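You operate a simulated robot arm through the tools that you are given. There is no shell and no other tool. Be economical: measure what you need, move in short steps, check, and stop when the job is done.

The job below is to be done with a simulated robot arm. You get a single attempt, and the scene is never put back.

## Task
Move the black lid to the blue cup; break the green cup's crust and skim its foam.
Fine: wait till the crust is pale; break it with the stirrer, which ends rinsed in the short glass; skim with the blue spoon, which ends rinsed in the tall glass.

It is judged by the outcome, as a careful person would: the job done as asked, and still so three seconds after it is handed in. It fails if anything else is knocked over, pushed out of place, dropped, spilled or broken. Lids that push on must go on centred and level and be pressed home; caps that screw on are set level and turned clockwise until they are tight.

## Robot
A 7-joint arm with a two-finger parallel gripper, fixed in place. Base frame: the origin is at the foot of the arm, x ahead of it, y to its left, z up. Lengths are in mm, angles in degrees, forces in N, time in s.
Its first joint turns from -166.0 to 166.0 degrees. Payload 4.4 kg.
Tool frame: the origin (TCP) lies between the finger pads and is the grasp point; the fingertips stand 23 mm ahead of it; z points along the fingers, y is the line along which they close. The gripper opens to 94 mm. The fingers are 38 mm wide and 10 mm thick; the gripper's body (54 by 96 mm) begins 39 mm behind the TCP.
Orientation is told as [roll, pitch, yaw] about the base's x, y, z axes, in that order, counted from this pose: with the fingers straight down and closing along the base's y, the tool's x points along the base's -x, its y along +y and its z along -z.

## Interface
- The arm moves only by the tool arm_command. Its argument "series" is text: rows parted by semicolons, each of 7 numbers parted by spaces: the turn, a rotation vector about the tool's x, y, z in degrees, then the shift along the tool's x, y, z in cm, then the finger opening in cm, from 0 to 9.4. In form: wx wy wz tx ty tz grip; .... A call has 1 to 10 rows; each row shifts and turns the commanded pose from where the row before left it, along the tool's axes as they then stand. Each row takes 0.2 s and may step no farther than 50 mm and 8.6 degrees from the row before; otherwise, or with a gripper value out of range, the whole call is refused. Where a pose cannot be reached the arm comes as near as it can. A force on the tool above 40 N (or 10 N above the force at the start of the call, whichever is more), or a blocked arm, ends the call early, and 0.2 s more pass. Each finger travels about 72 mm/s and halts on what it meets, pressing with about 24 N; the grip force reading is that of the motor and also rises with nothing between the fingers. The clock runs only during rows and for 0.2 s after the last one: add rows that do not move to give the fingers time. It gives the time, the measured TCP pose, the force on the tool (base axes), the opening and the grip force at its end, in the units of the frame above (readings bear some noise).
- Cameras (640 x 400 px; columns grow to the right, rows downward): "scene" is fixed at [401.6, -499.9, 1536.8]; the picture's right is [0.60, -0.80, 0.00], its down [-0.44, -0.33, -0.84] and it looks along [0.67, 0.50, -0.55] (base axes); focal length 310 px, centre (320, 200). "wrist" rides on the gripper at [-39, 0, -44] in the tool frame; the picture's right is [0.00, -1.00, 0.00], its down [0.97, 0.00, -0.24] and it looks along [0.24, 0.00, 0.97] (tool axes); focal length 218 px, centre (320, 200). There is no depth. A picture from a camera that has moved, and an enlarged one, comes with that camera's place and axes in the base frame and with its lens.
- capture(camera): a new picture of that camera. No time passes.
- inspect(camera, box): a new picture of the part [left, top, right, bottom] of that camera's present view, enlarged. No time passes.
- finish_job(): hands the job in; it is judged then, once.

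Go step by step. Nothing tells you positions but the pictures and the camera data: compare them with the known pose of the tool, close in by small moves and look again before you grip or let go. The budget is 120 turns and 76 pictures, counting those below and the enlarged ones. Unless the task says otherwise, let go and move clear before handing in, and close with one line.

The tools are called after ">>>" as a command line: name --argument value ..., lists and objects as JSON in quotes. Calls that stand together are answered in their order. arm_command: Moves the arm, as the interface text tells. Its arguments: {"type":"object","properties":{"series":{"type":"string"}},"required":["series"]} The other tools are called the same way: capture (camera) takes a picture; inspect (camera, box) takes an enlarged picture of a part of a camera's view; finish_job () hands the job in.

At the start:

```text
t: 0.0
ee_pos: [583.1, -201.9, 1315.3]
tool_rot: [0.0, 0.0, 0.0]
ft_force: [0.3, 0.7, -0.1]
grip_width: 94.1
grip_force: 0.0
```

scene: 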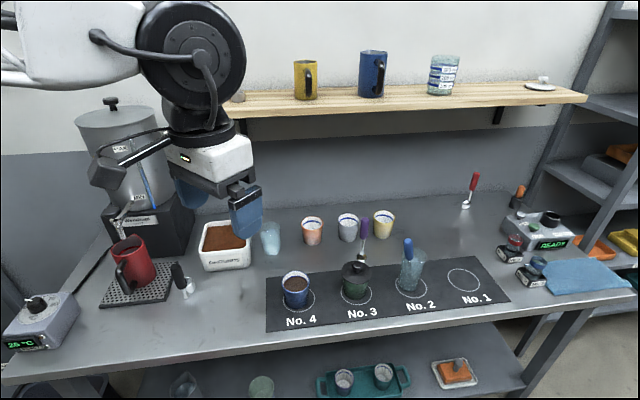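
wrist: 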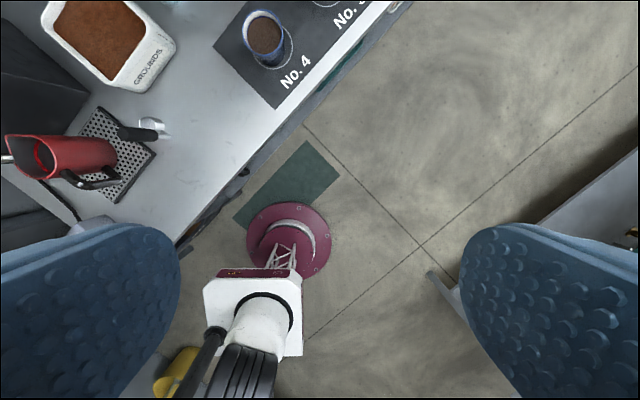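

I see a bench with a mat holding a blue cup (No. 4), a green cup with a black lid (No. 3), and a tall glass with a blue tool (No. 2). I'll look closer before moving.

>>> inspect --camera "scene" --box '[250, 190, 530, 340]'

>>> inspect --camera "scene" --box '[430, 150, 640, 300]'

>>> inspect --camera "scene" --box '[90, 190, 300, 320]'

```text
2.29 times, centred on (390, 265) of scene
camera zoom: at [401.6, -499.9, 1536.8], right [0.6, -0.8, 0.0], down [-0.44, -0.33, -0.84], along [0.67, 0.5, -0.55], focal length 708 px, centre (160, 51)
```

zoom: 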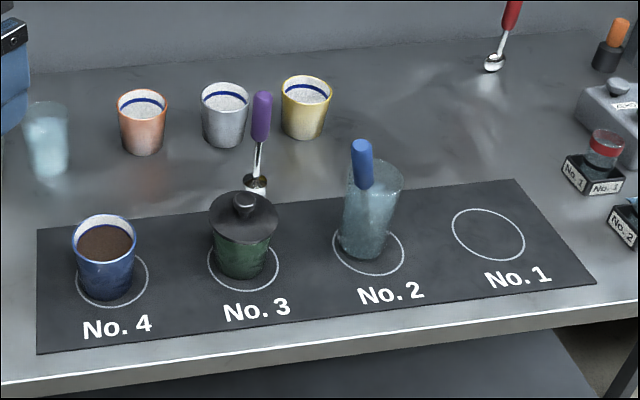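

```text
2.67 times, centred on (535, 225) of scene
camera zoom: at [401.6, -499.9, 1536.8], right [0.6, -0.8, 0.0], down [-0.44, -0.33, -0.84], along [0.67, 0.5, -0.55], focal length 826 px, centre (-253, 133)
```

zoom: 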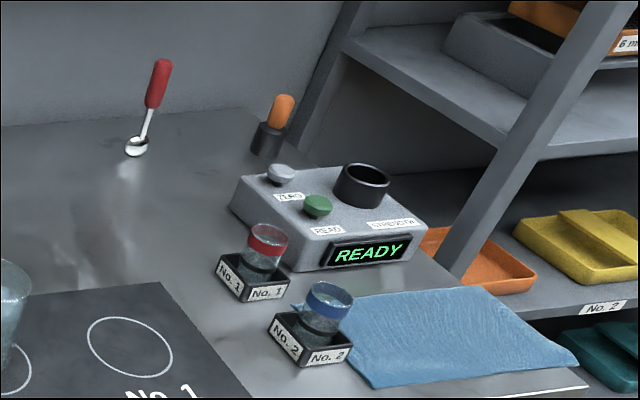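

```text
3.05 times, centred on (195, 255) of scene
camera zoom: at [401.6, -499.9, 1536.8], right [0.6, -0.8, 0.0], down [-0.44, -0.33, -0.84], along [0.67, 0.5, -0.55], focal length 944 px, centre (701, 32)
```

zoom: 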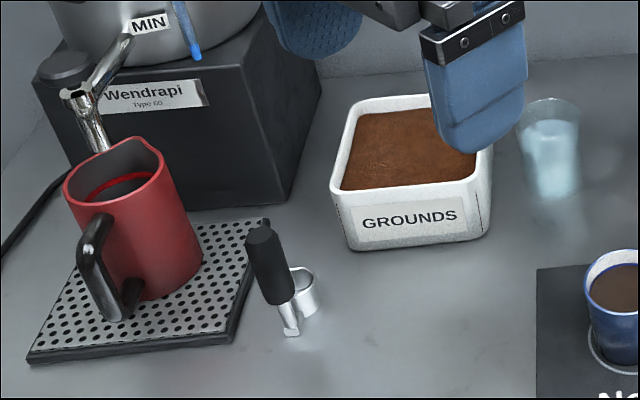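

The mat runs diagonally away from the base, and some of it is near the edge of reach. I'll tilt the wrist camera forward for a second view.

>>> arm_command --series "0 -8 0 0 0 0 9.4; 0 -8 0 0 0 0 9.4; 0 -8 0 0 0 0 9.4; 0 -8 0 0 0 0 9.4; 0 -8 0 0 0 0 9.4"

>>> capture --camera "wrist"

```text
t: 1.2
ee_pos: [582.7, -203.0, 1315.1]
tool_rot: [-0.1, -40.1, 0.0]
ft_force: [-0.6, 0.4, -0.4]
grip_width: 93.8
grip_force: 0.1
```

```text
70 pictures are left
camera wrist: at [584.8, -202.1, 1374.7], right [0.0, -1.0, 0.0], down [-0.9, 0.0, -0.44], along [0.44, 0.0, -0.9], focal length 218 px, centre (320, 200)
```

wrist: 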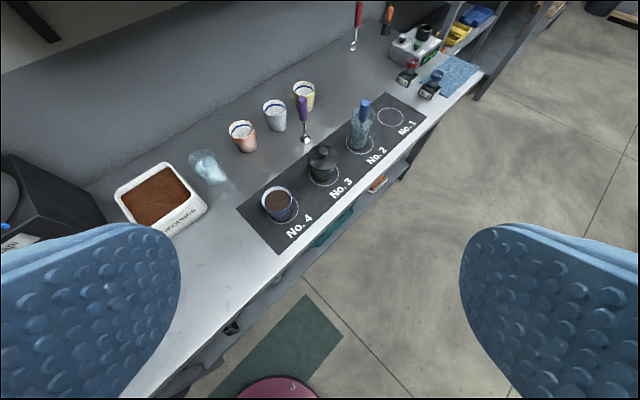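

>>> inspect --camera "wrist" --box '[170, 70, 430, 240]'

>>> inspect --camera "wrist" --box '[330, 0, 490, 100]'

```text
2.35 times, centred on (300, 155) of wrist
camera zoom: at [584.8, -202.1, 1374.7], right [0.0, -1.0, 0.0], down [-0.9, 0.0, -0.44], along [0.44, 0.0, -0.9], focal length 514 px, centre (367, 306)
```

zoom: 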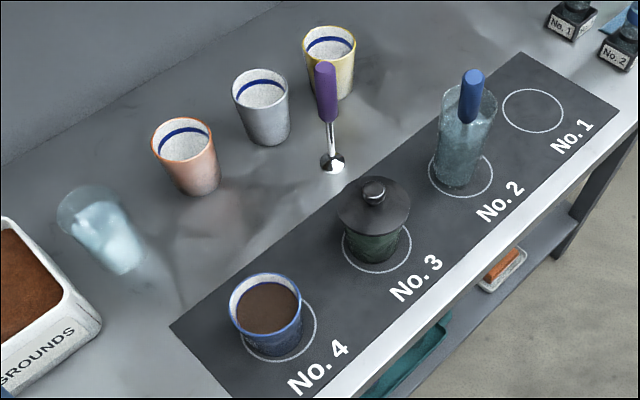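

```text
4.00 times, centred on (410, 50) of wrist
camera zoom: at [584.8, -202.1, 1374.7], right [0.0, -1.0, 0.0], down [-0.9, 0.0, -0.44], along [0.44, 0.0, -0.9], focal length 873 px, centre (-40, 800)
```

zoom: 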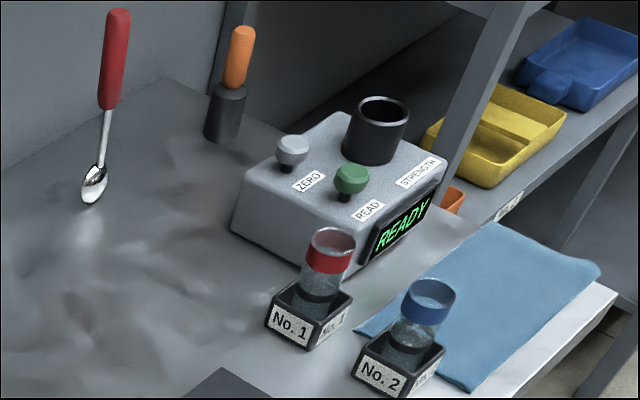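

The tall glass (blue handle in it) is around (1070,-332), the short glass near (930,115), and the purple tool near (1092,-152). I'll take a closer look at the black-handled tool near the pitcher, since it may be the stirrer.

>>> arm_command --series "0 0 0 0 5 0 9.4; 0 0 0 0 5 0 9.4; 0 0 0 0 5 0 9.4; 0 0 0 0 5 0 9.4; 0 0 0 0 5 0 9.4; 0 0 0 2.5 0 3 9.4; 0 0 0 2.5 0 3 9.4; 0 0 0 2.5 0 3 9.4; 0 0 0 2.5 0 3 9.4"

>>> capture --camera "wrist"

```text
t: 3.2
ee_pos: [582.2, 45.0, 1155.9]
tool_rot: [0.0, -40.0, 0.0]
ft_force: [-0.2, 0.3, 0.0]
grip_width: 93.8
grip_force: 0.0
```

```text
67 pictures are left
camera wrist: at [584.8, 45.4, 1214.9], right [0.0, -1.0, 0.0], down [-0.9, 0.0, -0.44], along [0.44, 0.0, -0.9], focal length 218 px, centre (320, 200)
```

wrist: 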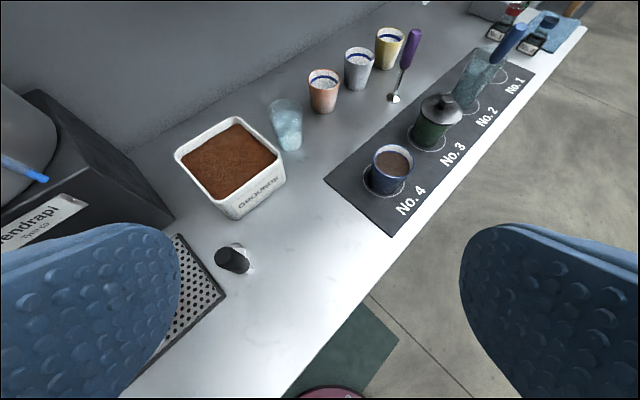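

>>> inspect --camera "wrist" --box '[180, 210, 300, 300]'

>>> inspect --camera "wrist" --box '[360, 10, 560, 170]'

>>> inspect --camera "scene" --box '[150, 240, 220, 310]'

>>> inspect --camera "scene" --box '[330, 195, 440, 275]'

```text
4.44 times, centred on (240, 255) of wrist
camera zoom: at [584.8, 45.4, 1214.9], right [0.0, -1.0, 0.0], down [-0.9, 0.0, -0.44], along [0.44, 0.0, -0.9], focal length 970 px, centre (676, -44)
```

zoom: 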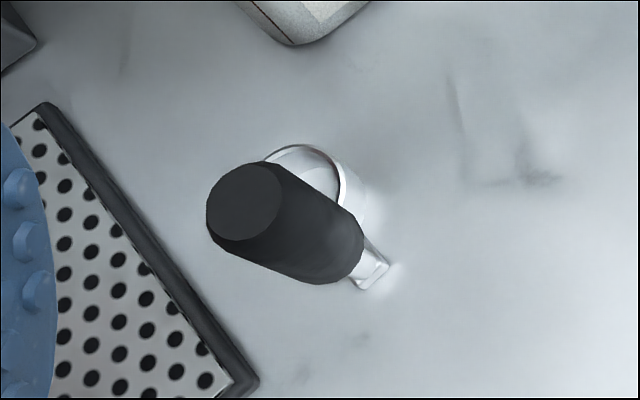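

```text
2.50 times, centred on (460, 90) of wrist
camera zoom: at [584.8, 45.4, 1214.9], right [0.0, -1.0, 0.0], down [-0.9, 0.0, -0.44], along [0.44, 0.0, -0.9], focal length 546 px, centre (-30, 475)
```

zoom: 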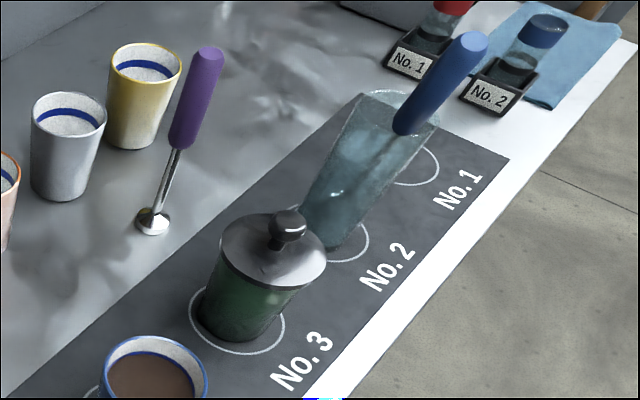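

```text
5.71 times, centred on (185, 275) of scene
camera zoom: at [401.6, -499.9, 1536.8], right [0.6, -0.8, 0.0], down [-0.44, -0.33, -0.84], along [0.67, 0.5, -0.55], focal length 1769 px, centre (1091, -229)
```

zoom: 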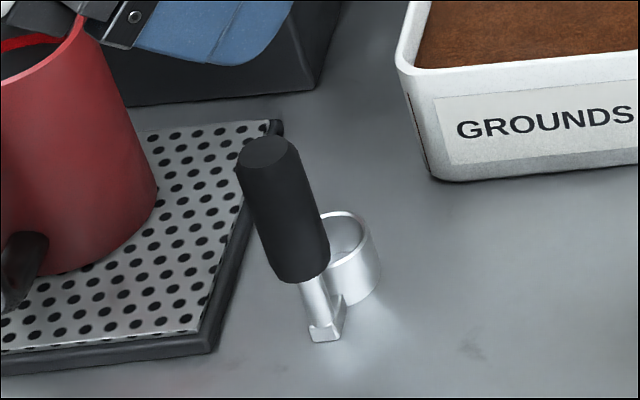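

```text
5.00 times, centred on (385, 235) of scene
camera zoom: at [401.6, -499.9, 1536.8], right [0.6, -0.8, 0.0], down [-0.44, -0.33, -0.84], along [0.67, 0.5, -0.55], focal length 1548 px, centre (-5, 25)
```

zoom: 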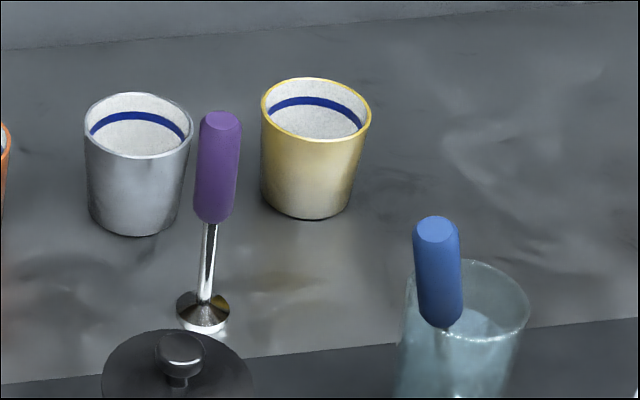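

The black tool is a dosing scoop. The purple disc-ended stick standing at about (1096,-152) must be the stirrer, and the blue-handled tool in the tall glass is the spoon. The lid comes first: I'll straighten the tool and approach above the knob, at about (953,-210,920).

>>> arm_command --series "0 8 0 0 0 0 9.4; 0 8 0 0 0 0 9.4; 0 8 0 0 0 0 9.4; 0 8 0 0 0 0 9.4; 0 8 0 0 0 0 9.4; 0 0 0 -4 -3 -1 9.4; 0 0 0 -4 -3 -1 9.4; 0 0 0 -4 -3 0 9.4; 0 0 0 -4 -3 0 9.4"

>>> arm_command --series "0 0 0 -4 -3 0 6; 0 0 0 -4 -3 0 6; 0 0 0 -4 -3 0 6; 0 0 0 -4 -3 0 6; 0 0 6.2 -4 -1.5 0 6; 0 0 6.2 -1 0 2 6; 0 0 0 0 0 4 6; 0 0 0 0 0 4 6;0 0 0 0 0 3 6"

>>> capture --camera "wrist"

>>> capture --camera "scene"

```text
refused: row 6 steps farther than a row can; nothing moved
```

```text
t: 5.2
ee_pos: [829.5, -88.4, 1194.9]
tool_rot: [10.2, -39.0, -16.1]
ft_force: [1.2, -0.8, -0.2]
grip_width: 59.8
grip_force: 0.0
```

```text
62 pictures are left
camera wrist: at [831.7, -96.4, 1252.5], right [-0.16, -0.98, -0.14], down [-0.88, 0.21, -0.43], along [0.45, 0.05, -0.89], focal length 218 px, centre (320, 200)
```

wrist: 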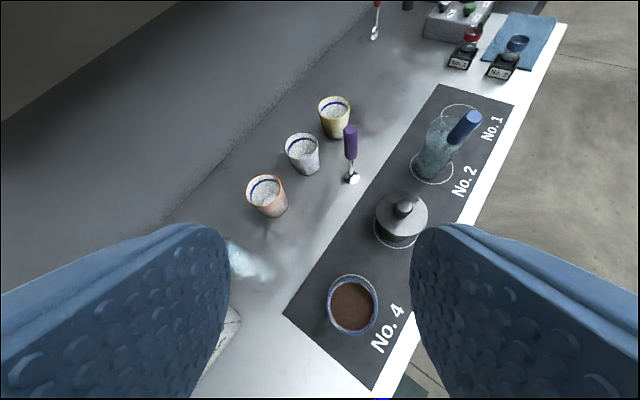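

```text
61 pictures are left
```

scene: 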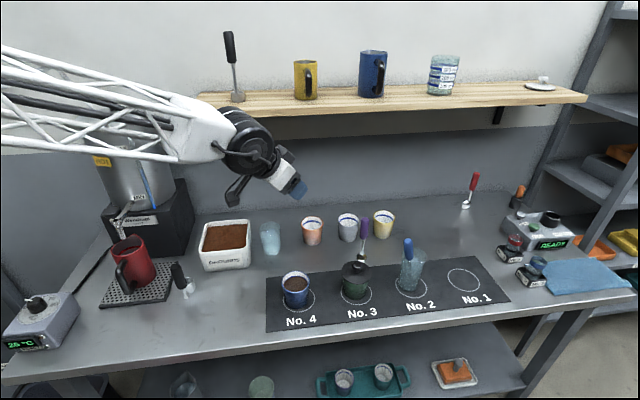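

I'll undo the skewed tilt so the tool points straight down, and check the black-handled stick on the shelf.

>>> arm_command --series "1.72 7.81 0 0 0 0 6; 1.72 7.81 0 0 0 0 6; 1.72 7.81 0 0 0 0 6; 1.72 7.81 0 0 0 0 6; 1.72 7.81 0 0 0 0 6"

>>> inspect --camera "scene" --box '[200, 20, 300, 120]'

```text
t: 6.4
ee_pos: [828.2, -89.1, 1194.9]
tool_rot: [-0.1, 0.1, -12.4]
ft_force: [-0.6, 0.3, -0.4]
grip_width: 59.9
grip_force: 0.1
```

```text
4.00 times, centred on (250, 70) of scene
camera zoom: at [401.6, -499.9, 1536.8], right [0.6, -0.8, 0.0], down [-0.44, -0.33, -0.84], along [0.67, 0.5, -0.55], focal length 1238 px, centre (600, 720)
```

zoom: 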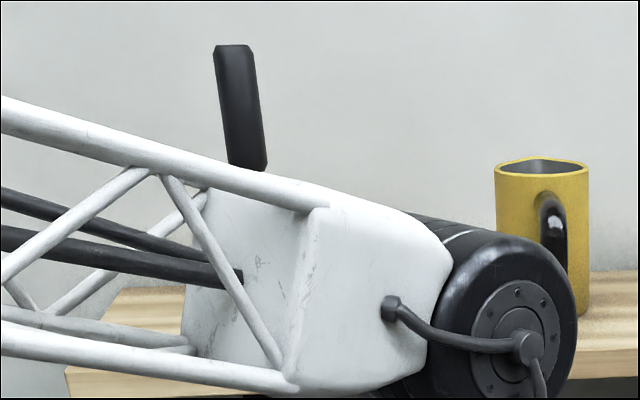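

Tool is vertical at yaw -12.4. Moving to about 80 mm above the lid knob.

>>> arm_command --series "0 0 0 -2.47 -1.52 3.2 6; 0 0 0 -2.47 -1.52 3.2 6; 0 0 0 -2.47 -1.52 3.2 6; 0 0 0 -2.47 -1.52 3.2 6; 0 0 0 -2.47 -1.52 3.2 6; 0 0 0 -2.47 -1.52 3.2 6"

>>> capture --camera "wrist"

>>> inspect --camera "scene" --box '[200, 20, 300, 120]'

```text
t: 7.8
ee_pos: [957.2, -207.1, 1005.1]
tool_rot: [0.0, -0.1, -12.4]
ft_force: [-0.1, -0.4, 0.7]
grip_width: 60.0
grip_force: 0.0
```

```text
59 pictures are left
camera wrist: at [995.0, -215.4, 1048.8], right [-0.21, -0.98, 0.0], down [-0.95, 0.21, 0.24], along [-0.23, 0.05, -0.97], focal length 218 px, centre (320, 200)
```

wrist: 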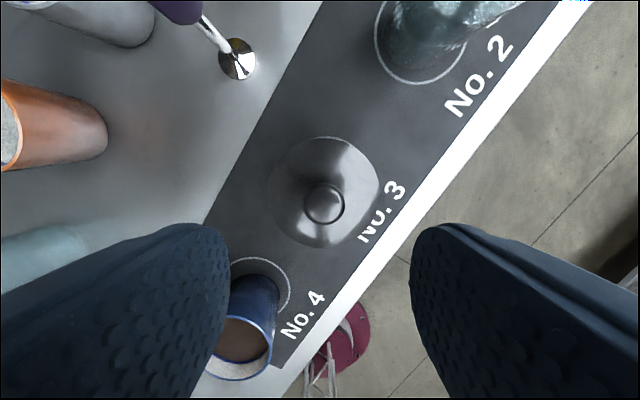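

```text
4.00 times, centred on (250, 70) of scene
camera zoom: at [401.6, -499.9, 1536.8], right [0.6, -0.8, 0.0], down [-0.44, -0.33, -0.84], along [0.67, 0.5, -0.55], focal length 1238 px, centre (600, 720)
```

zoom: 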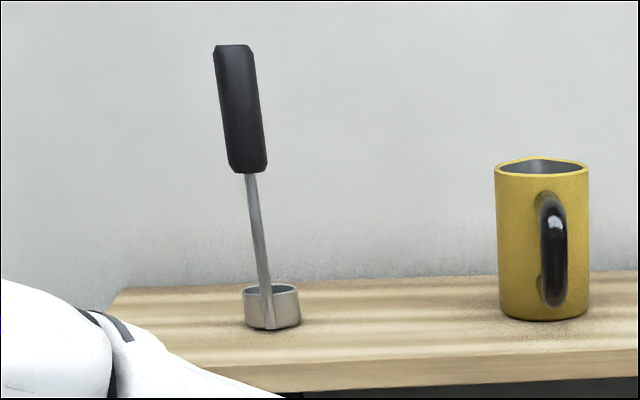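

The knob is nearly below the TCP, at about (961,-211). I'll lower and refine.

>>> arm_command --series "0 0 0 -0.2 -0.15 3 6; 0 0 0 -0.2 -0.15 3 6"

>>> capture --camera "wrist"

>>> inspect --camera "scene" --box '[310, 220, 410, 310]'

```text
t: 8.4
ee_pos: [958.3, -211.8, 942.9]
tool_rot: [0.1, -0.1, -12.5]
ft_force: [-0.1, 0.2, 0.9]
grip_width: 59.8
grip_force: 0.0
```

```text
57 pictures are left
camera wrist: at [997.2, -219.7, 988.1], right [-0.21, -0.98, 0.0], down [-0.95, 0.21, 0.24], along [-0.23, 0.05, -0.97], focal length 218 px, centre (320, 200)
```

wrist: 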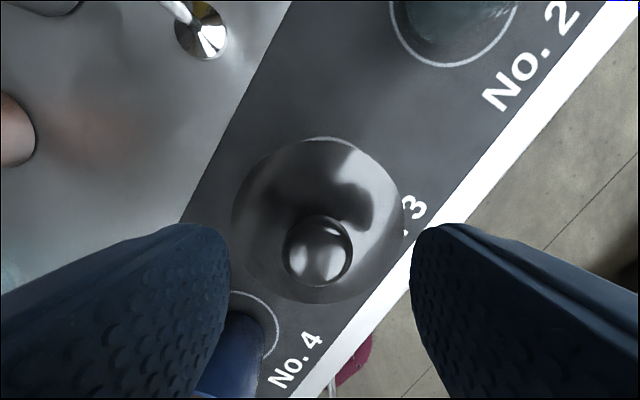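

```text
4.44 times, centred on (360, 265) of scene
camera zoom: at [401.6, -499.9, 1536.8], right [0.6, -0.8, 0.0], down [-0.44, -0.33, -0.84], along [0.67, 0.5, -0.55], focal length 1376 px, centre (142, -89)
```

zoom: 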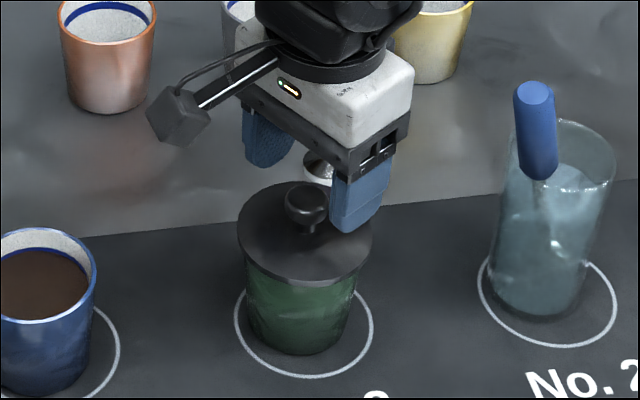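

The knob is centred between the fingers, about 22 mm across with its middle near z≈908. I'll lower 27 mm and close.

>>> arm_command --series "0 0 0 -0.1 0.05 1.4 6; 0 0 0 0 0 1.3 6; 0 0 0 0 0 0 1.5; 0 0 0 0 0 0 1.5; 0 0 0 0 0 0 1.5; 0 0 0 0 0 0 1.5"

>>> inspect --camera "scene" --box '[310, 220, 410, 310]'

```text
t: 9.8
ee_pos: [958.0, -212.8, 914.8]
tool_rot: [0.1, 0.0, -12.5]
ft_force: [0.0, 0.5, 0.8]
grip_width: 26.6
grip_force: 24.1
```

```text
4.44 times, centred on (360, 265) of scene
camera zoom: at [401.6, -499.9, 1536.8], right [0.6, -0.8, 0.0], down [-0.44, -0.33, -0.84], along [0.67, 0.5, -0.55], focal length 1376 px, centre (142, -89)
```

zoom: 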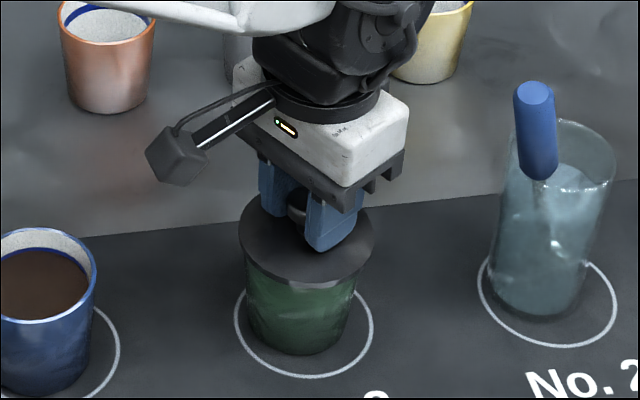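

The knob is gripped. I'll lift gently and see whether the cup comes along.

>>> arm_command --series "0 0 0 0 0 -0.5 1.5; 0 0 0 0 0 -0.5 1.5; 0 0 0 0 0 -0.5 1.5"

>>> inspect --camera "scene" --box '[310, 220, 410, 310]'

```text
t: 10.6
ee_pos: [956.7, -212.9, 932.2]
tool_rot: [0.0, -0.1, -12.3]
ft_force: [0.3, 0.2, 0.2]
grip_width: 26.4
grip_force: 24.4
```

```text
4.44 times, centred on (360, 265) of scene
camera zoom: at [401.6, -499.9, 1536.8], right [0.6, -0.8, 0.0], down [-0.44, -0.33, -0.84], along [0.67, 0.5, -0.55], focal length 1376 px, centre (142, -89)
```

zoom: 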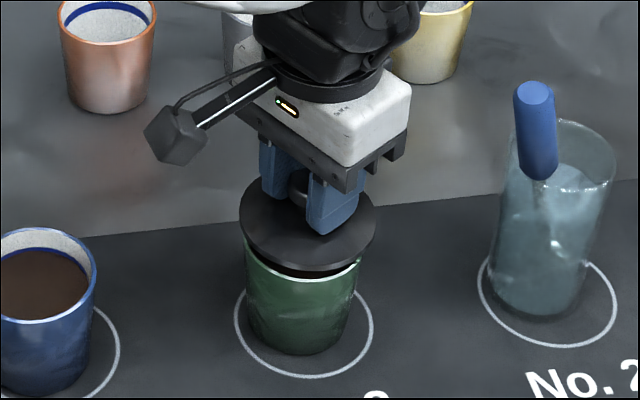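

The lid came off cleanly and the cup stayed put. I'll raise it and measure both cups' rims in one picture.

>>> arm_command --series "0 0 0 0 0 -4 1.5; 0 0 0 0 0 -4 1.5; 0 0 0 4 0 0 1.5"

>>> inspect --camera "scene" --box '[270, 210, 400, 310]'

>>> capture --camera "wrist"

```text
t: 11.4
ee_pos: [919.0, -203.6, 1011.0]
tool_rot: [0.0, 0.0, -12.4]
ft_force: [-0.3, 0.1, -0.7]
grip_width: 26.2
grip_force: 24.8
```

```text
4.00 times, centred on (335, 260) of scene
camera zoom: at [401.6, -499.9, 1536.8], right [0.6, -0.8, 0.0], down [-0.44, -0.33, -0.84], along [0.67, 0.5, -0.55], focal length 1238 px, centre (260, -40)
```

zoom: 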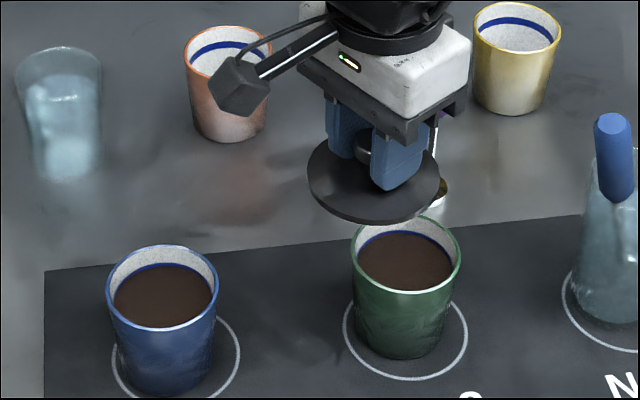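

```text
52 pictures are left
camera wrist: at [957.0, -210.5, 1055.1], right [-0.21, -0.98, 0.0], down [-0.95, 0.21, 0.24], along [-0.23, 0.05, -0.97], focal length 218 px, centre (320, 200)
```

wrist: 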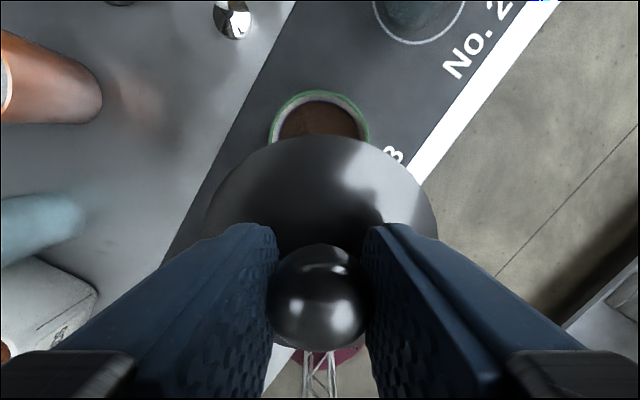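

The green cup is at about (957,-212) and the blue cup at about (830,-95), so the target TCP is (831,-96). I'll move the lid over the blue cup.

>>> arm_command --series "0 0 0 3.64 2.88 0 1.5; 0 0 0 3.64 2.88 0 1.5; 0 0 0 3.64 2.88 0 1.5; 0 0 0 0 0 3 1.5; 0 0 0 0 0 3 1.5; 0 0 0 0 0 0 1.5"

>>> inspect --camera "scene" --box '[250, 230, 350, 320]'

>>> capture --camera "wrist"

```text
t: 12.8
ee_pos: [830.8, -96.5, 953.2]
tool_rot: [0.0, 0.0, -12.3]
ft_force: [0.2, 0.0, -0.2]
grip_width: 26.6
grip_force: 24.2
```

```text
4.44 times, centred on (300, 275) of scene
camera zoom: at [401.6, -499.9, 1536.8], right [0.6, -0.8, 0.0], down [-0.44, -0.33, -0.84], along [0.67, 0.5, -0.55], focal length 1376 px, centre (409, -133)
```

zoom: 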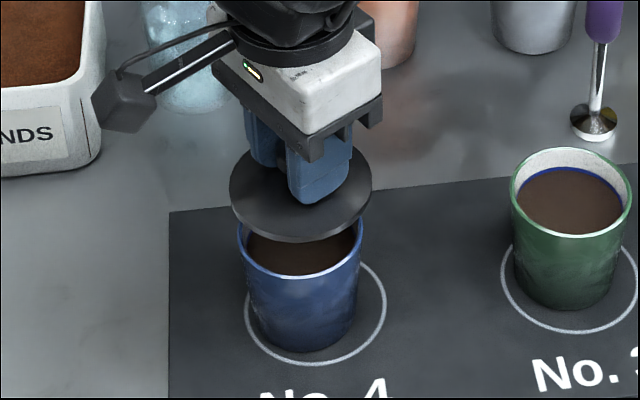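

```text
50 pictures are left
camera wrist: at [869.0, -103.8, 996.8], right [-0.21, -0.98, 0.0], down [-0.95, 0.21, 0.24], along [-0.23, 0.05, -0.97], focal length 218 px, centre (320, 200)
```

wrist: 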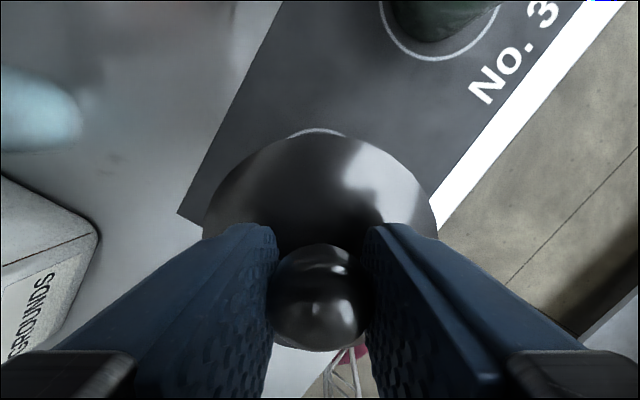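

The lid looks centred over the blue cup. Descending to just above contact.

>>> arm_command --series "0 0 0 0 0 1.5 1.5; 0 0 0 0 0 1.5 1.5; 0 0 0 0 0 0 1.5"

>>> inspect --camera "scene" --box '[250, 230, 350, 320]'

```text
t: 13.6
ee_pos: [830.8, -95.7, 921.8]
tool_rot: [0.0, 0.0, -12.4]
ft_force: [-0.7, 0.0, -0.6]
grip_width: 26.6
grip_force: 24.0
```

```text
4.44 times, centred on (300, 275) of scene
camera zoom: at [401.6, -499.9, 1536.8], right [0.6, -0.8, 0.0], down [-0.44, -0.33, -0.84], along [0.67, 0.5, -0.55], focal length 1376 px, centre (409, -133)
```

zoom: 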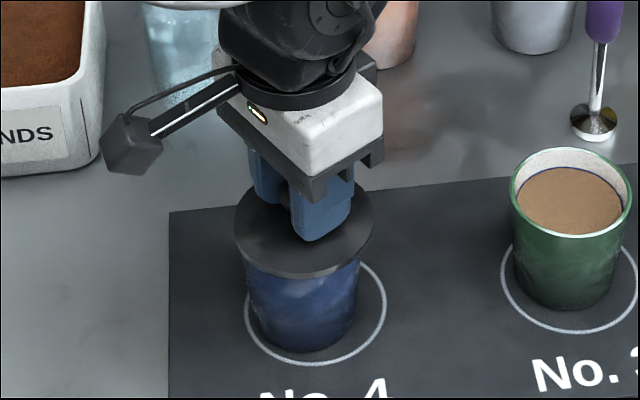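

The lid is just above the rim and centred, and the green cup's crust has already paled. I'll set the lid down and press.

>>> arm_command --series "0 0 0 0 0 0.4 1.5; 0 0 0 0 0 0.3 1.5; 0 0 0 0 0 0.3 1.5; 0 0 0 0 0 0.3 1.5; 0 0 0 0 0 0 1.5"

>>> inspect --camera "scene" --box '[250, 230, 350, 320]'

```text
t: 14.6
ee_pos: [830.3, -95.6, 914.3]
tool_rot: [0.0, -0.3, -12.4]
ft_force: [-3.8, 2.7, 6.3]
grip_width: 26.8
grip_force: 24.1
stopped in row 5: the force on the tool passed its limit (the readings are from after the stop); the commanded pose is now the measured one
```

```text
4.44 times, centred on (300, 275) of scene
camera zoom: at [401.6, -499.9, 1536.8], right [0.6, -0.8, 0.0], down [-0.44, -0.33, -0.84], along [0.67, 0.5, -0.55], focal length 1376 px, centre (409, -133)
```

zoom: 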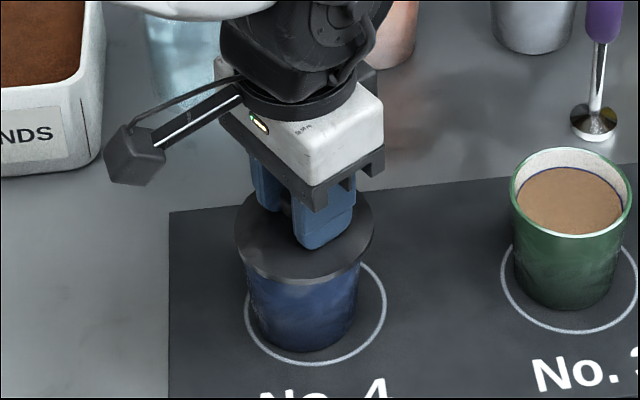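

The lid bottomed out at the same height it had on the green cup, and more than 40 N was applied. Releasing and backing off upward.

>>> arm_command --series "0 0 0 0 0 0 4.5; 0 0 0 0 0 0 4.5; 0 0 0 0 0 -3 4.5; 0 0 0 0 0 -4 4.5; 0 0 0 0 0 -4 4.5"

>>> inspect --camera "scene" --box '[250, 220, 370, 320]'

>>> capture --camera "wrist"

```text
t: 15.8
ee_pos: [831.3, -97.2, 1023.4]
tool_rot: [0.0, -0.2, -12.4]
ft_force: [0.8, 0.1, 0.2]
grip_width: 45.1
grip_force: 0.0
```

```text
4.00 times, centred on (310, 270) of scene
camera zoom: at [401.6, -499.9, 1536.8], right [0.6, -0.8, 0.0], down [-0.44, -0.33, -0.84], along [0.67, 0.5, -0.55], focal length 1238 px, centre (360, -80)
```

zoom: 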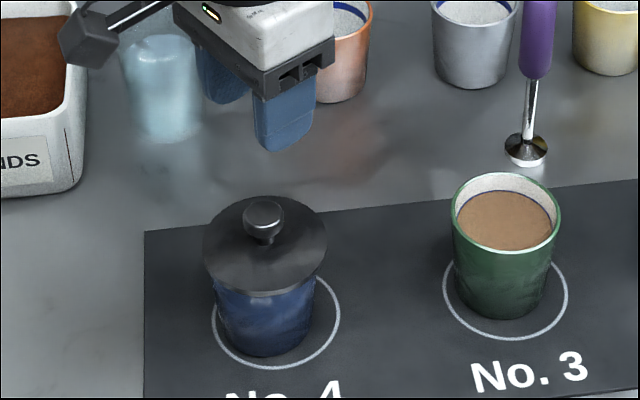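

```text
46 pictures are left
camera wrist: at [868.6, -104.0, 1067.0], right [-0.21, -0.98, 0.0], down [-0.95, 0.21, 0.24], along [-0.23, 0.05, -0.97], focal length 218 px, centre (320, 200)
```

wrist: 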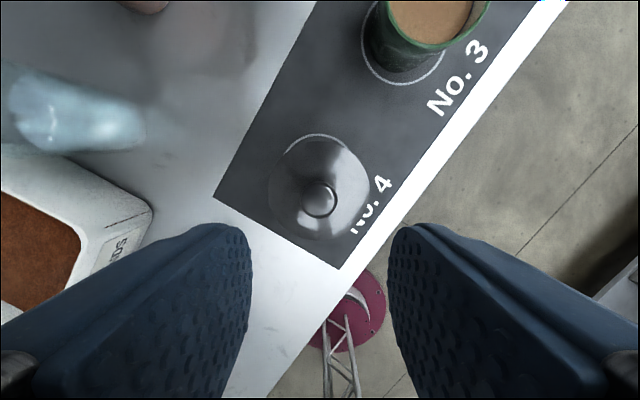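

The lid sits level on the blue cup. Next is the stirrer, standing at about (1093,-155). It's beyond straight-down reach, so I'll tilt the tool about 52° outward.

>>> arm_command --series "0 0 -4.4 0 0 -2 6; 0 -8.6 0 0 0 0 6; 0 -8.6 0 0 0 0 6; 0 -8.6 0 0 0 0 6; 0 -8.6 0 0 0 0 6; 0 -8.6 0 0 0 0 6; 0 -8.6 0 0 0 0 6"

>>> capture --camera "wrist"

```text
t: 17.4
ee_pos: [832.4, -96.8, 1031.9]
tool_rot: [0.0, -51.2, -7.9]
ft_force: [-2.3, 0.2, 3.6]
grip_width: 60.2
grip_force: 0.1
```

```text
45 pictures are left
camera wrist: at [823.7, -93.8, 1089.7], right [-0.14, -0.99, 0.0], down [-0.79, 0.11, -0.61], along [0.6, -0.08, -0.8], focal length 218 px, centre (320, 200)
```

wrist: 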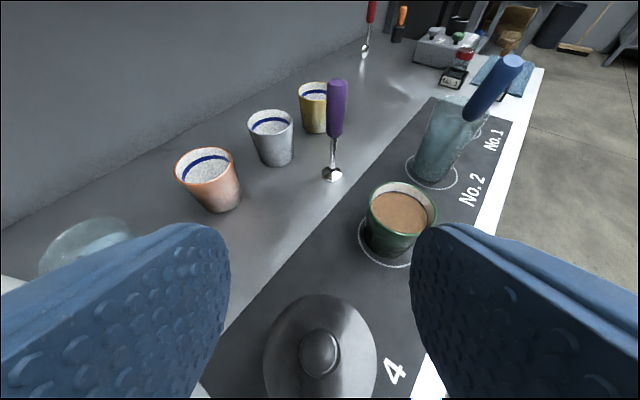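

The stirrer is at (1094,-153), with its handle from z≈885 to 965. Moving to just above it.

>>> arm_command --series "0 0 0 -2.49 -0.327 3.71 6; 0 0 0 -2.49 -0.327 3.71 6; 0 0 0 -2.49 -0.327 3.71 6; 0 0 0 -2.49 -0.327 3.71 6; 0 0 0 -2.49 -0.327 3.71 6; 0 0 0 -2.49 -0.327 3.71 6; 0 0 0 0 0 0 6"

>>> capture --camera "wrist"

>>> inspect --camera "scene" --box '[270, 170, 450, 300]'

```text
t: 19.0
ee_pos: [1089.7, -155.2, 1025.9]
tool_rot: [-0.1, -52.0, -8.0]
ft_force: [0.3, 0.1, 0.5]
grip_width: 60.0
grip_force: 0.2
```

```text
44 pictures are left
camera wrist: at [1080.9, -151.8, 1082.9], right [-0.14, -0.99, 0.0], down [-0.78, 0.11, -0.62], along [0.61, -0.09, -0.79], focal length 218 px, centre (320, 200)
```

wrist: 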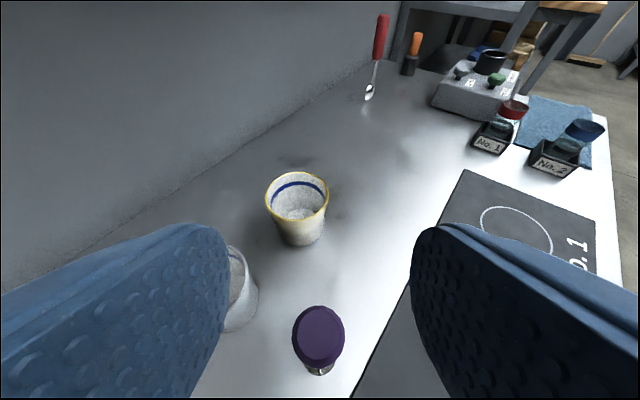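

```text
3.08 times, centred on (360, 235) of scene
camera zoom: at [401.6, -499.9, 1536.8], right [0.6, -0.8, 0.0], down [-0.44, -0.33, -0.84], along [0.67, 0.5, -0.55], focal length 953 px, centre (197, 92)
```

zoom: 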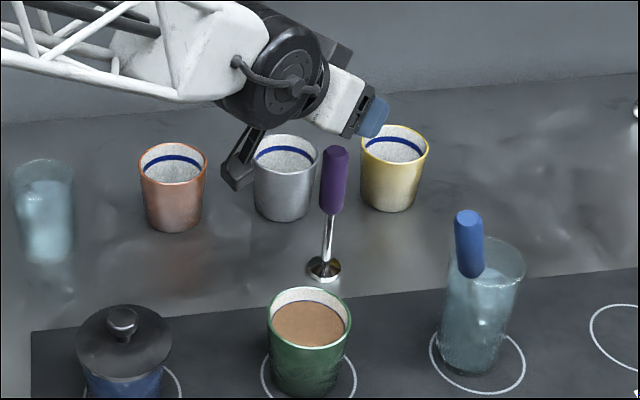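

The arm reaches here and the handle lies between the fingers. I'll descend to z≈935 and look before gripping.

>>> arm_command --series "0 0 0 2.3 0.07 1.98 6; 0 0 0 2.3 0.07 1.98 6; 0 0 0 2.3 0.07 1.98 6; 0 0 0 0 0 0 6"

>>> inspect --camera "scene" --box '[270, 190, 450, 300]'

>>> capture --camera "wrist"

```text
t: 20.0
ee_pos: [1094.9, -153.5, 929.9]
tool_rot: [0.0, -52.0, -8.1]
ft_force: [0.4, -0.6, -0.3]
grip_width: 59.9
grip_force: 0.0
```

```text
3.56 times, centred on (360, 245) of scene
camera zoom: at [401.6, -499.9, 1536.8], right [0.6, -0.8, 0.0], down [-0.44, -0.33, -0.84], along [0.67, 0.5, -0.55], focal length 1101 px, centre (178, 40)
```

zoom: 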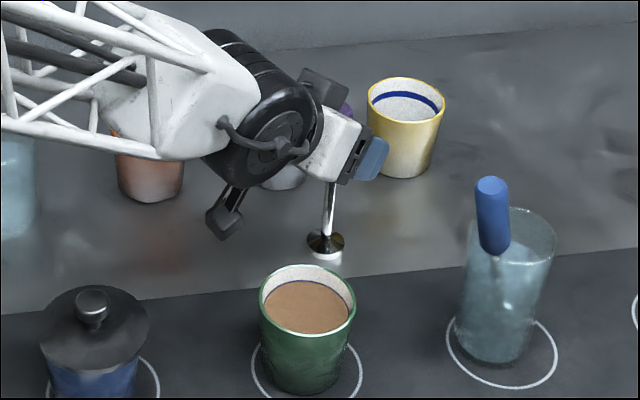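

```text
41 pictures are left
camera wrist: at [1085.0, -150.9, 986.6], right [-0.14, -0.99, 0.0], down [-0.78, 0.11, -0.62], along [0.61, -0.09, -0.79], focal length 218 px, centre (320, 200)
```

wrist: 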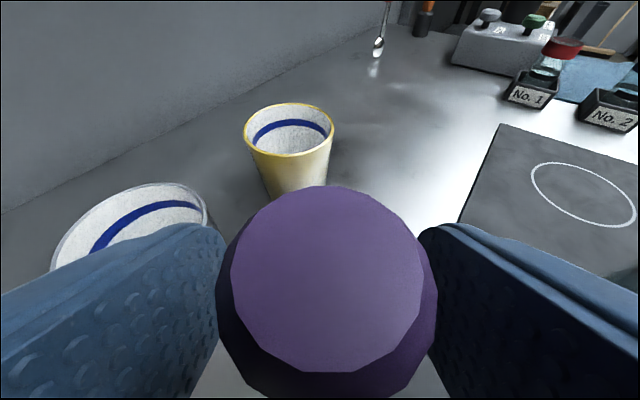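

The handle is between the pads. Closing.

>>> arm_command --series "0 0 0 0 0 0 1.5; 0 0 0 0 0 0 1.5; 0 0 0 0 0 0 1.5; 0 0 0 0 0 0 1.5; 0 0 0 -1.56 0 -1.24 1.5; 0 0 0 -1.56 0 -1.24 1.5"

>>> inspect --camera "scene" --box '[270, 190, 450, 300]'

```text
t: 21.4
ee_pos: [1094.9, -152.6, 967.5]
tool_rot: [0.0, -51.9, -8.0]
ft_force: [-0.4, 0.0, -2.2]
grip_width: 24.6
grip_force: 23.9
```

```text
3.56 times, centred on (360, 245) of scene
camera zoom: at [401.6, -499.9, 1536.8], right [0.6, -0.8, 0.0], down [-0.44, -0.33, -0.84], along [0.67, 0.5, -0.55], focal length 1101 px, centre (178, 40)
```

zoom: 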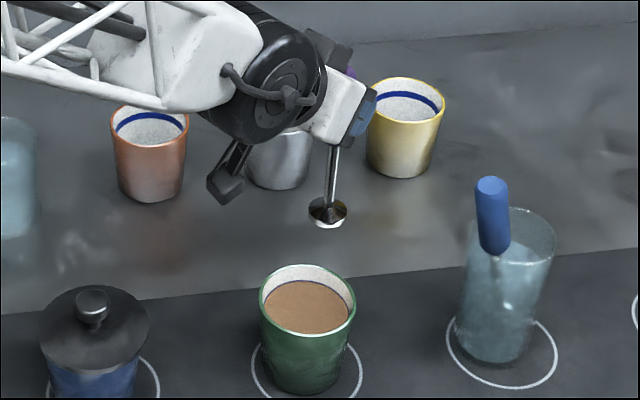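

The stirrer is held upright. I'll raise it clear of the rims and carry it over the green cup.

>>> arm_command --series "0 0 0 -3.15 0 -2.46 1.5; 0 0 0 -3.15 0 -2.46 1.5; 0 0 0 1.95 -1.95 -2.5 1.5; 0 0 0 1.95 -1.95 -2.5 1.5; 0 0 0 1.95 -1.95 -2.5 1.5; 0 0 0 1.95 -1.95 -2.5 1.5; 0 0 0 0 0 0 1.5"

>>> inspect --camera "scene" --box '[290, 200, 430, 310]'

>>> capture --camera "wrist"

```text
t: 23.0
ee_pos: [959.0, -212.8, 1052.4]
tool_rot: [0.0, -52.0, -8.0]
ft_force: [-0.2, 0.0, -1.1]
grip_width: 24.6
grip_force: 24.0
```

```text
3.64 times, centred on (360, 255) of scene
camera zoom: at [401.6, -499.9, 1536.8], right [0.6, -0.8, 0.0], down [-0.44, -0.33, -0.84], along [0.67, 0.5, -0.55], focal length 1126 px, centre (174, 0)
```

zoom: 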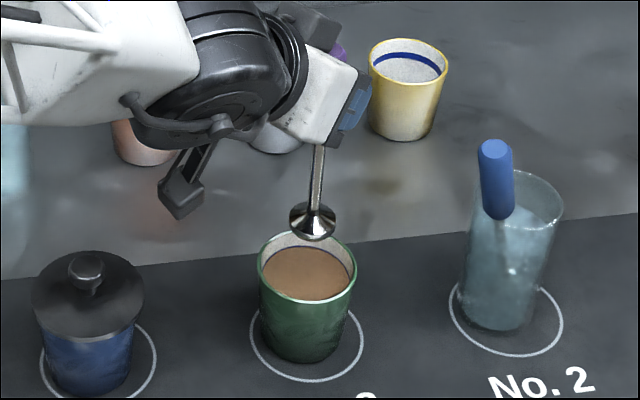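

```text
38 pictures are left
camera wrist: at [949.9, -209.2, 1110.4], right [-0.14, -0.99, 0.0], down [-0.78, 0.11, -0.62], along [0.61, -0.09, -0.79], focal length 218 px, centre (320, 200)
```

wrist: 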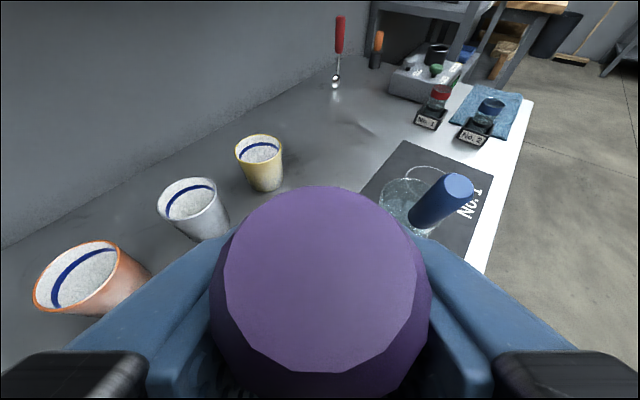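

The foot is centred over the cup. I'll lower it through the crust gently.

>>> arm_command --series "0 0 0 1.58 0 1.23 1.5; 0 0 0 1.42 0 1.11 1.5; 0 0 0 0.9 0 0.7 1.5; 0 0 0 0.9 0 0.7 1.5; 0 0 0 0.79 0 0.62 1.5; 0 0 0 0 0 0 1.5"

>>> inspect --camera "scene" --box '[290, 200, 430, 310]'

```text
t: 24.4
ee_pos: [959.7, -211.6, 982.8]
tool_rot: [0.0, -51.9, -8.0]
ft_force: [-0.7, -0.8, -1.5]
grip_width: 24.5
grip_force: 23.3
```

```text
3.64 times, centred on (360, 255) of scene
camera zoom: at [401.6, -499.9, 1536.8], right [0.6, -0.8, 0.0], down [-0.44, -0.33, -0.84], along [0.67, 0.5, -0.55], focal length 1126 px, centre (174, 0)
```

zoom: 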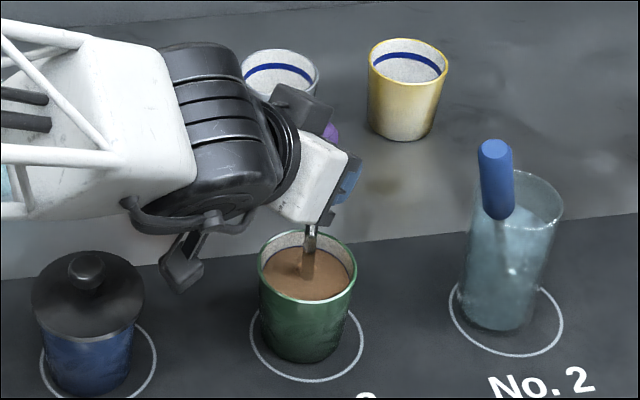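

The foot is under the crust. Now a gentle circular stir to break it fully.

>>> arm_command --series "0 0 0 -0.55 0 0.71 1.5; 0 0 0 0.18 0.6 -0.24 1.5; 0 0 0 0.37 0.3 -0.47 1.5; 0 0 0 0.37 -0.3 -0.47 1.5; 0 0 0 0.18 -0.6 -0.24 1.5; 0 0 0 -0.18 -0.6 0.24 1.5; 0 0 0 -0.37 -0.3 0.47 1.5; 0 0 0 -0.37 0.3 0.47 1.5; 0 0 0 -0.18 0.6 0.24 1.5; 0 0 0 0.55 0 -0.71 1.5"

>>> inspect --camera "scene" --box '[290, 200, 430, 310]'

```text
t: 26.6
ee_pos: [960.3, -211.3, 981.3]
tool_rot: [0.1, -52.0, -8.0]
ft_force: [0.9, -0.3, -1.1]
grip_width: 24.6
grip_force: 23.9
```

```text
3.64 times, centred on (360, 255) of scene
camera zoom: at [401.6, -499.9, 1536.8], right [0.6, -0.8, 0.0], down [-0.44, -0.33, -0.84], along [0.67, 0.5, -0.55], focal length 1126 px, centre (174, 0)
```

zoom: 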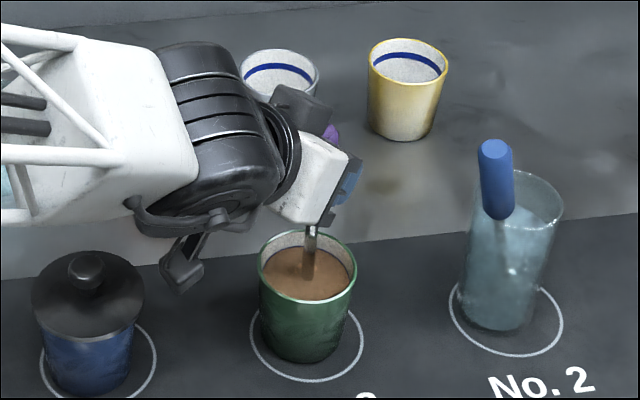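

The surface has changed tone. I'll stir one more round with a push-through, then raise it and inspect.

>>> arm_command --series "0 0 0 -0.68 0 0.87 1.5; 0 0 0 1.36 0 -1.74 1.5; 0 0 0 -0.68 1.0 0.87 1.5; 0 0 0 0 -2.0 0 1.5; 0 0 0 0 1.0 0 1.5; 0 0 0 -1.2 0 -0.9 1.5; 0 0 0 -2.2 0 -1.72 1.5; 0 0 0 -2.2 0 -1.72 1.5; 0 0 0 -2.2 0 -1.72 1.5; 0 0 0 0 0 0 1.5"

>>> inspect --camera "scene" --box '[310, 210, 410, 300]'

```text
t: 28.8
ee_pos: [962.2, -209.9, 1079.1]
tool_rot: [0.0, -51.8, -8.0]
ft_force: [0.0, -0.2, -1.4]
grip_width: 24.4
grip_force: 24.0
```

```text
4.44 times, centred on (360, 255) of scene
camera zoom: at [401.6, -499.9, 1536.8], right [0.6, -0.8, 0.0], down [-0.44, -0.33, -0.84], along [0.67, 0.5, -0.55], focal length 1376 px, centre (142, -44)
```

zoom: 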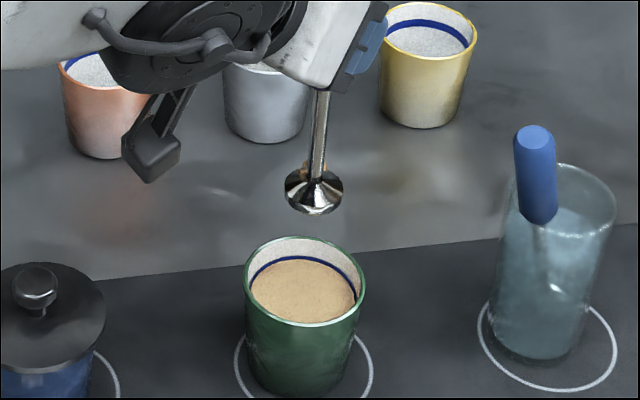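

The crust is broken and a pale foam remains. The stirrer's foot carries coffee residue, so I'll carry it to the short glass at about (935,106).

>>> arm_command --series "0 0 0 0.61 4.42 -0.78 1.5; 0 0 0 0.61 4.42 -0.78 1.5; 0 0 0 0.61 4.42 -0.78 1.5; 0 0 0 0.61 4.42 -0.78 1.5; 0 0 0 0.61 4.42 -0.78 1.5; 0 0 0 0.61 4.42 -0.78 1.5; 0 0 0 0.61 4.42 -0.78 1.5; 0 0 0 0 0 0 1.5"

>>> inspect --camera "scene" --box '[210, 180, 350, 290]'

>>> capture --camera "wrist"

```text
t: 30.6
ee_pos: [933.5, 106.4, 1082.3]
tool_rot: [0.0, -51.9, -7.9]
ft_force: [-0.1, -1.0, -1.8]
grip_width: 24.5
grip_force: 23.9
```

```text
3.64 times, centred on (280, 235) of scene
camera zoom: at [401.6, -499.9, 1536.8], right [0.6, -0.8, 0.0], down [-0.44, -0.33, -0.84], along [0.67, 0.5, -0.55], focal length 1126 px, centre (466, 73)
```

zoom: 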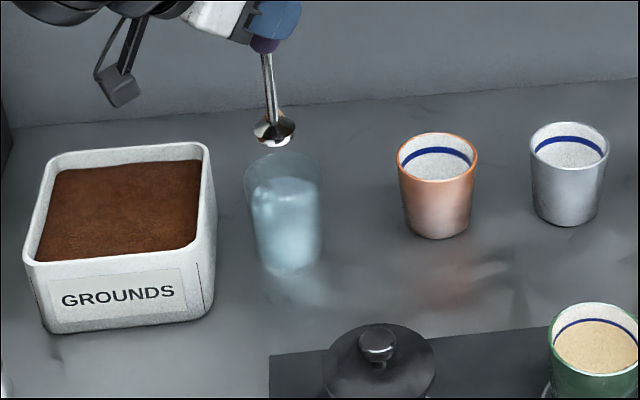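

```text
33 pictures are left
camera wrist: at [923.7, 108.6, 1138.5], right [-0.14, -0.99, 0.0], down [-0.78, 0.11, -0.62], along [0.61, -0.09, -0.79], focal length 218 px, centre (320, 200)
```

wrist: 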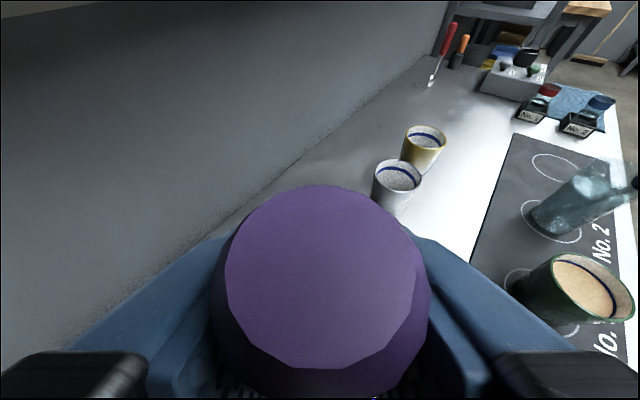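

The foot is about 4 mm short of the glass centre at about (937,108). I'll correct and dip it to rinse.

>>> arm_command --series "0 0 0 -0.28 0.16 0.35 1.5; 0 0 0 2.36 0 1.85 1.5; 0 0 0 2.36 0 1.85 1.5; 0 0 0 1.58 0 1.23 1.5; 0 0 0 1.58 0 1.23 1.5; 0 0 0 0 0 0 1.5"

>>> inspect --camera "scene" --box '[210, 180, 350, 290]'

```text
t: 32.0
ee_pos: [939.4, 102.9, 980.2]
tool_rot: [0.0, -51.9, -8.0]
ft_force: [0.9, -0.1, -1.8]
grip_width: 24.3
grip_force: 24.0
```

```text
3.64 times, centred on (280, 235) of scene
camera zoom: at [401.6, -499.9, 1536.8], right [0.6, -0.8, 0.0], down [-0.44, -0.33, -0.84], along [0.67, 0.5, -0.55], focal length 1126 px, centre (466, 73)
```

zoom: 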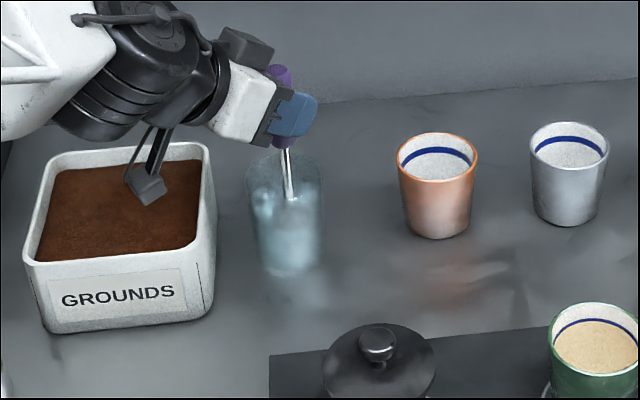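

The stem sits about 5 mm to the right in the glass, so I'll centre it, lower more, and swirl to rinse.

>>> arm_command --series "0 0 0 0.15 0.45 -0.2 1.5; 0 0 0 1.58 0 1.23 1.5; 0 0 0 -0.5 0 0.63 1.5; 0 0 0 0.5 0.8 -0.63 1.5; 0 0 0 0.5 -0.8 -0.63 1.5; 0 0 0 -0.5 -0.8 0.63 1.5; 0 0 0 -0.5 0.8 0.63 1.5; 0 0 0 0.5 0.8 -0.63 1.5; 0 0 0 0 -0.8 0 1.5; 0 0 0 0 0 0 1.5"

>>> inspect --camera "scene" --box '[210, 180, 350, 290]'

```text
t: 34.2
ee_pos: [938.8, 110.7, 961.0]
tool_rot: [0.0, -51.9, -8.0]
ft_force: [-0.9, 0.0, -1.3]
grip_width: 24.3
grip_force: 23.9
```

```text
3.64 times, centred on (280, 235) of scene
camera zoom: at [401.6, -499.9, 1536.8], right [0.6, -0.8, 0.0], down [-0.44, -0.33, -0.84], along [0.67, 0.5, -0.55], focal length 1126 px, centre (466, 73)
```

zoom: 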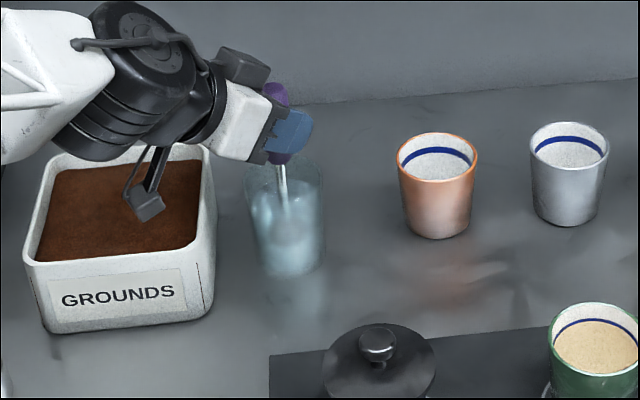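

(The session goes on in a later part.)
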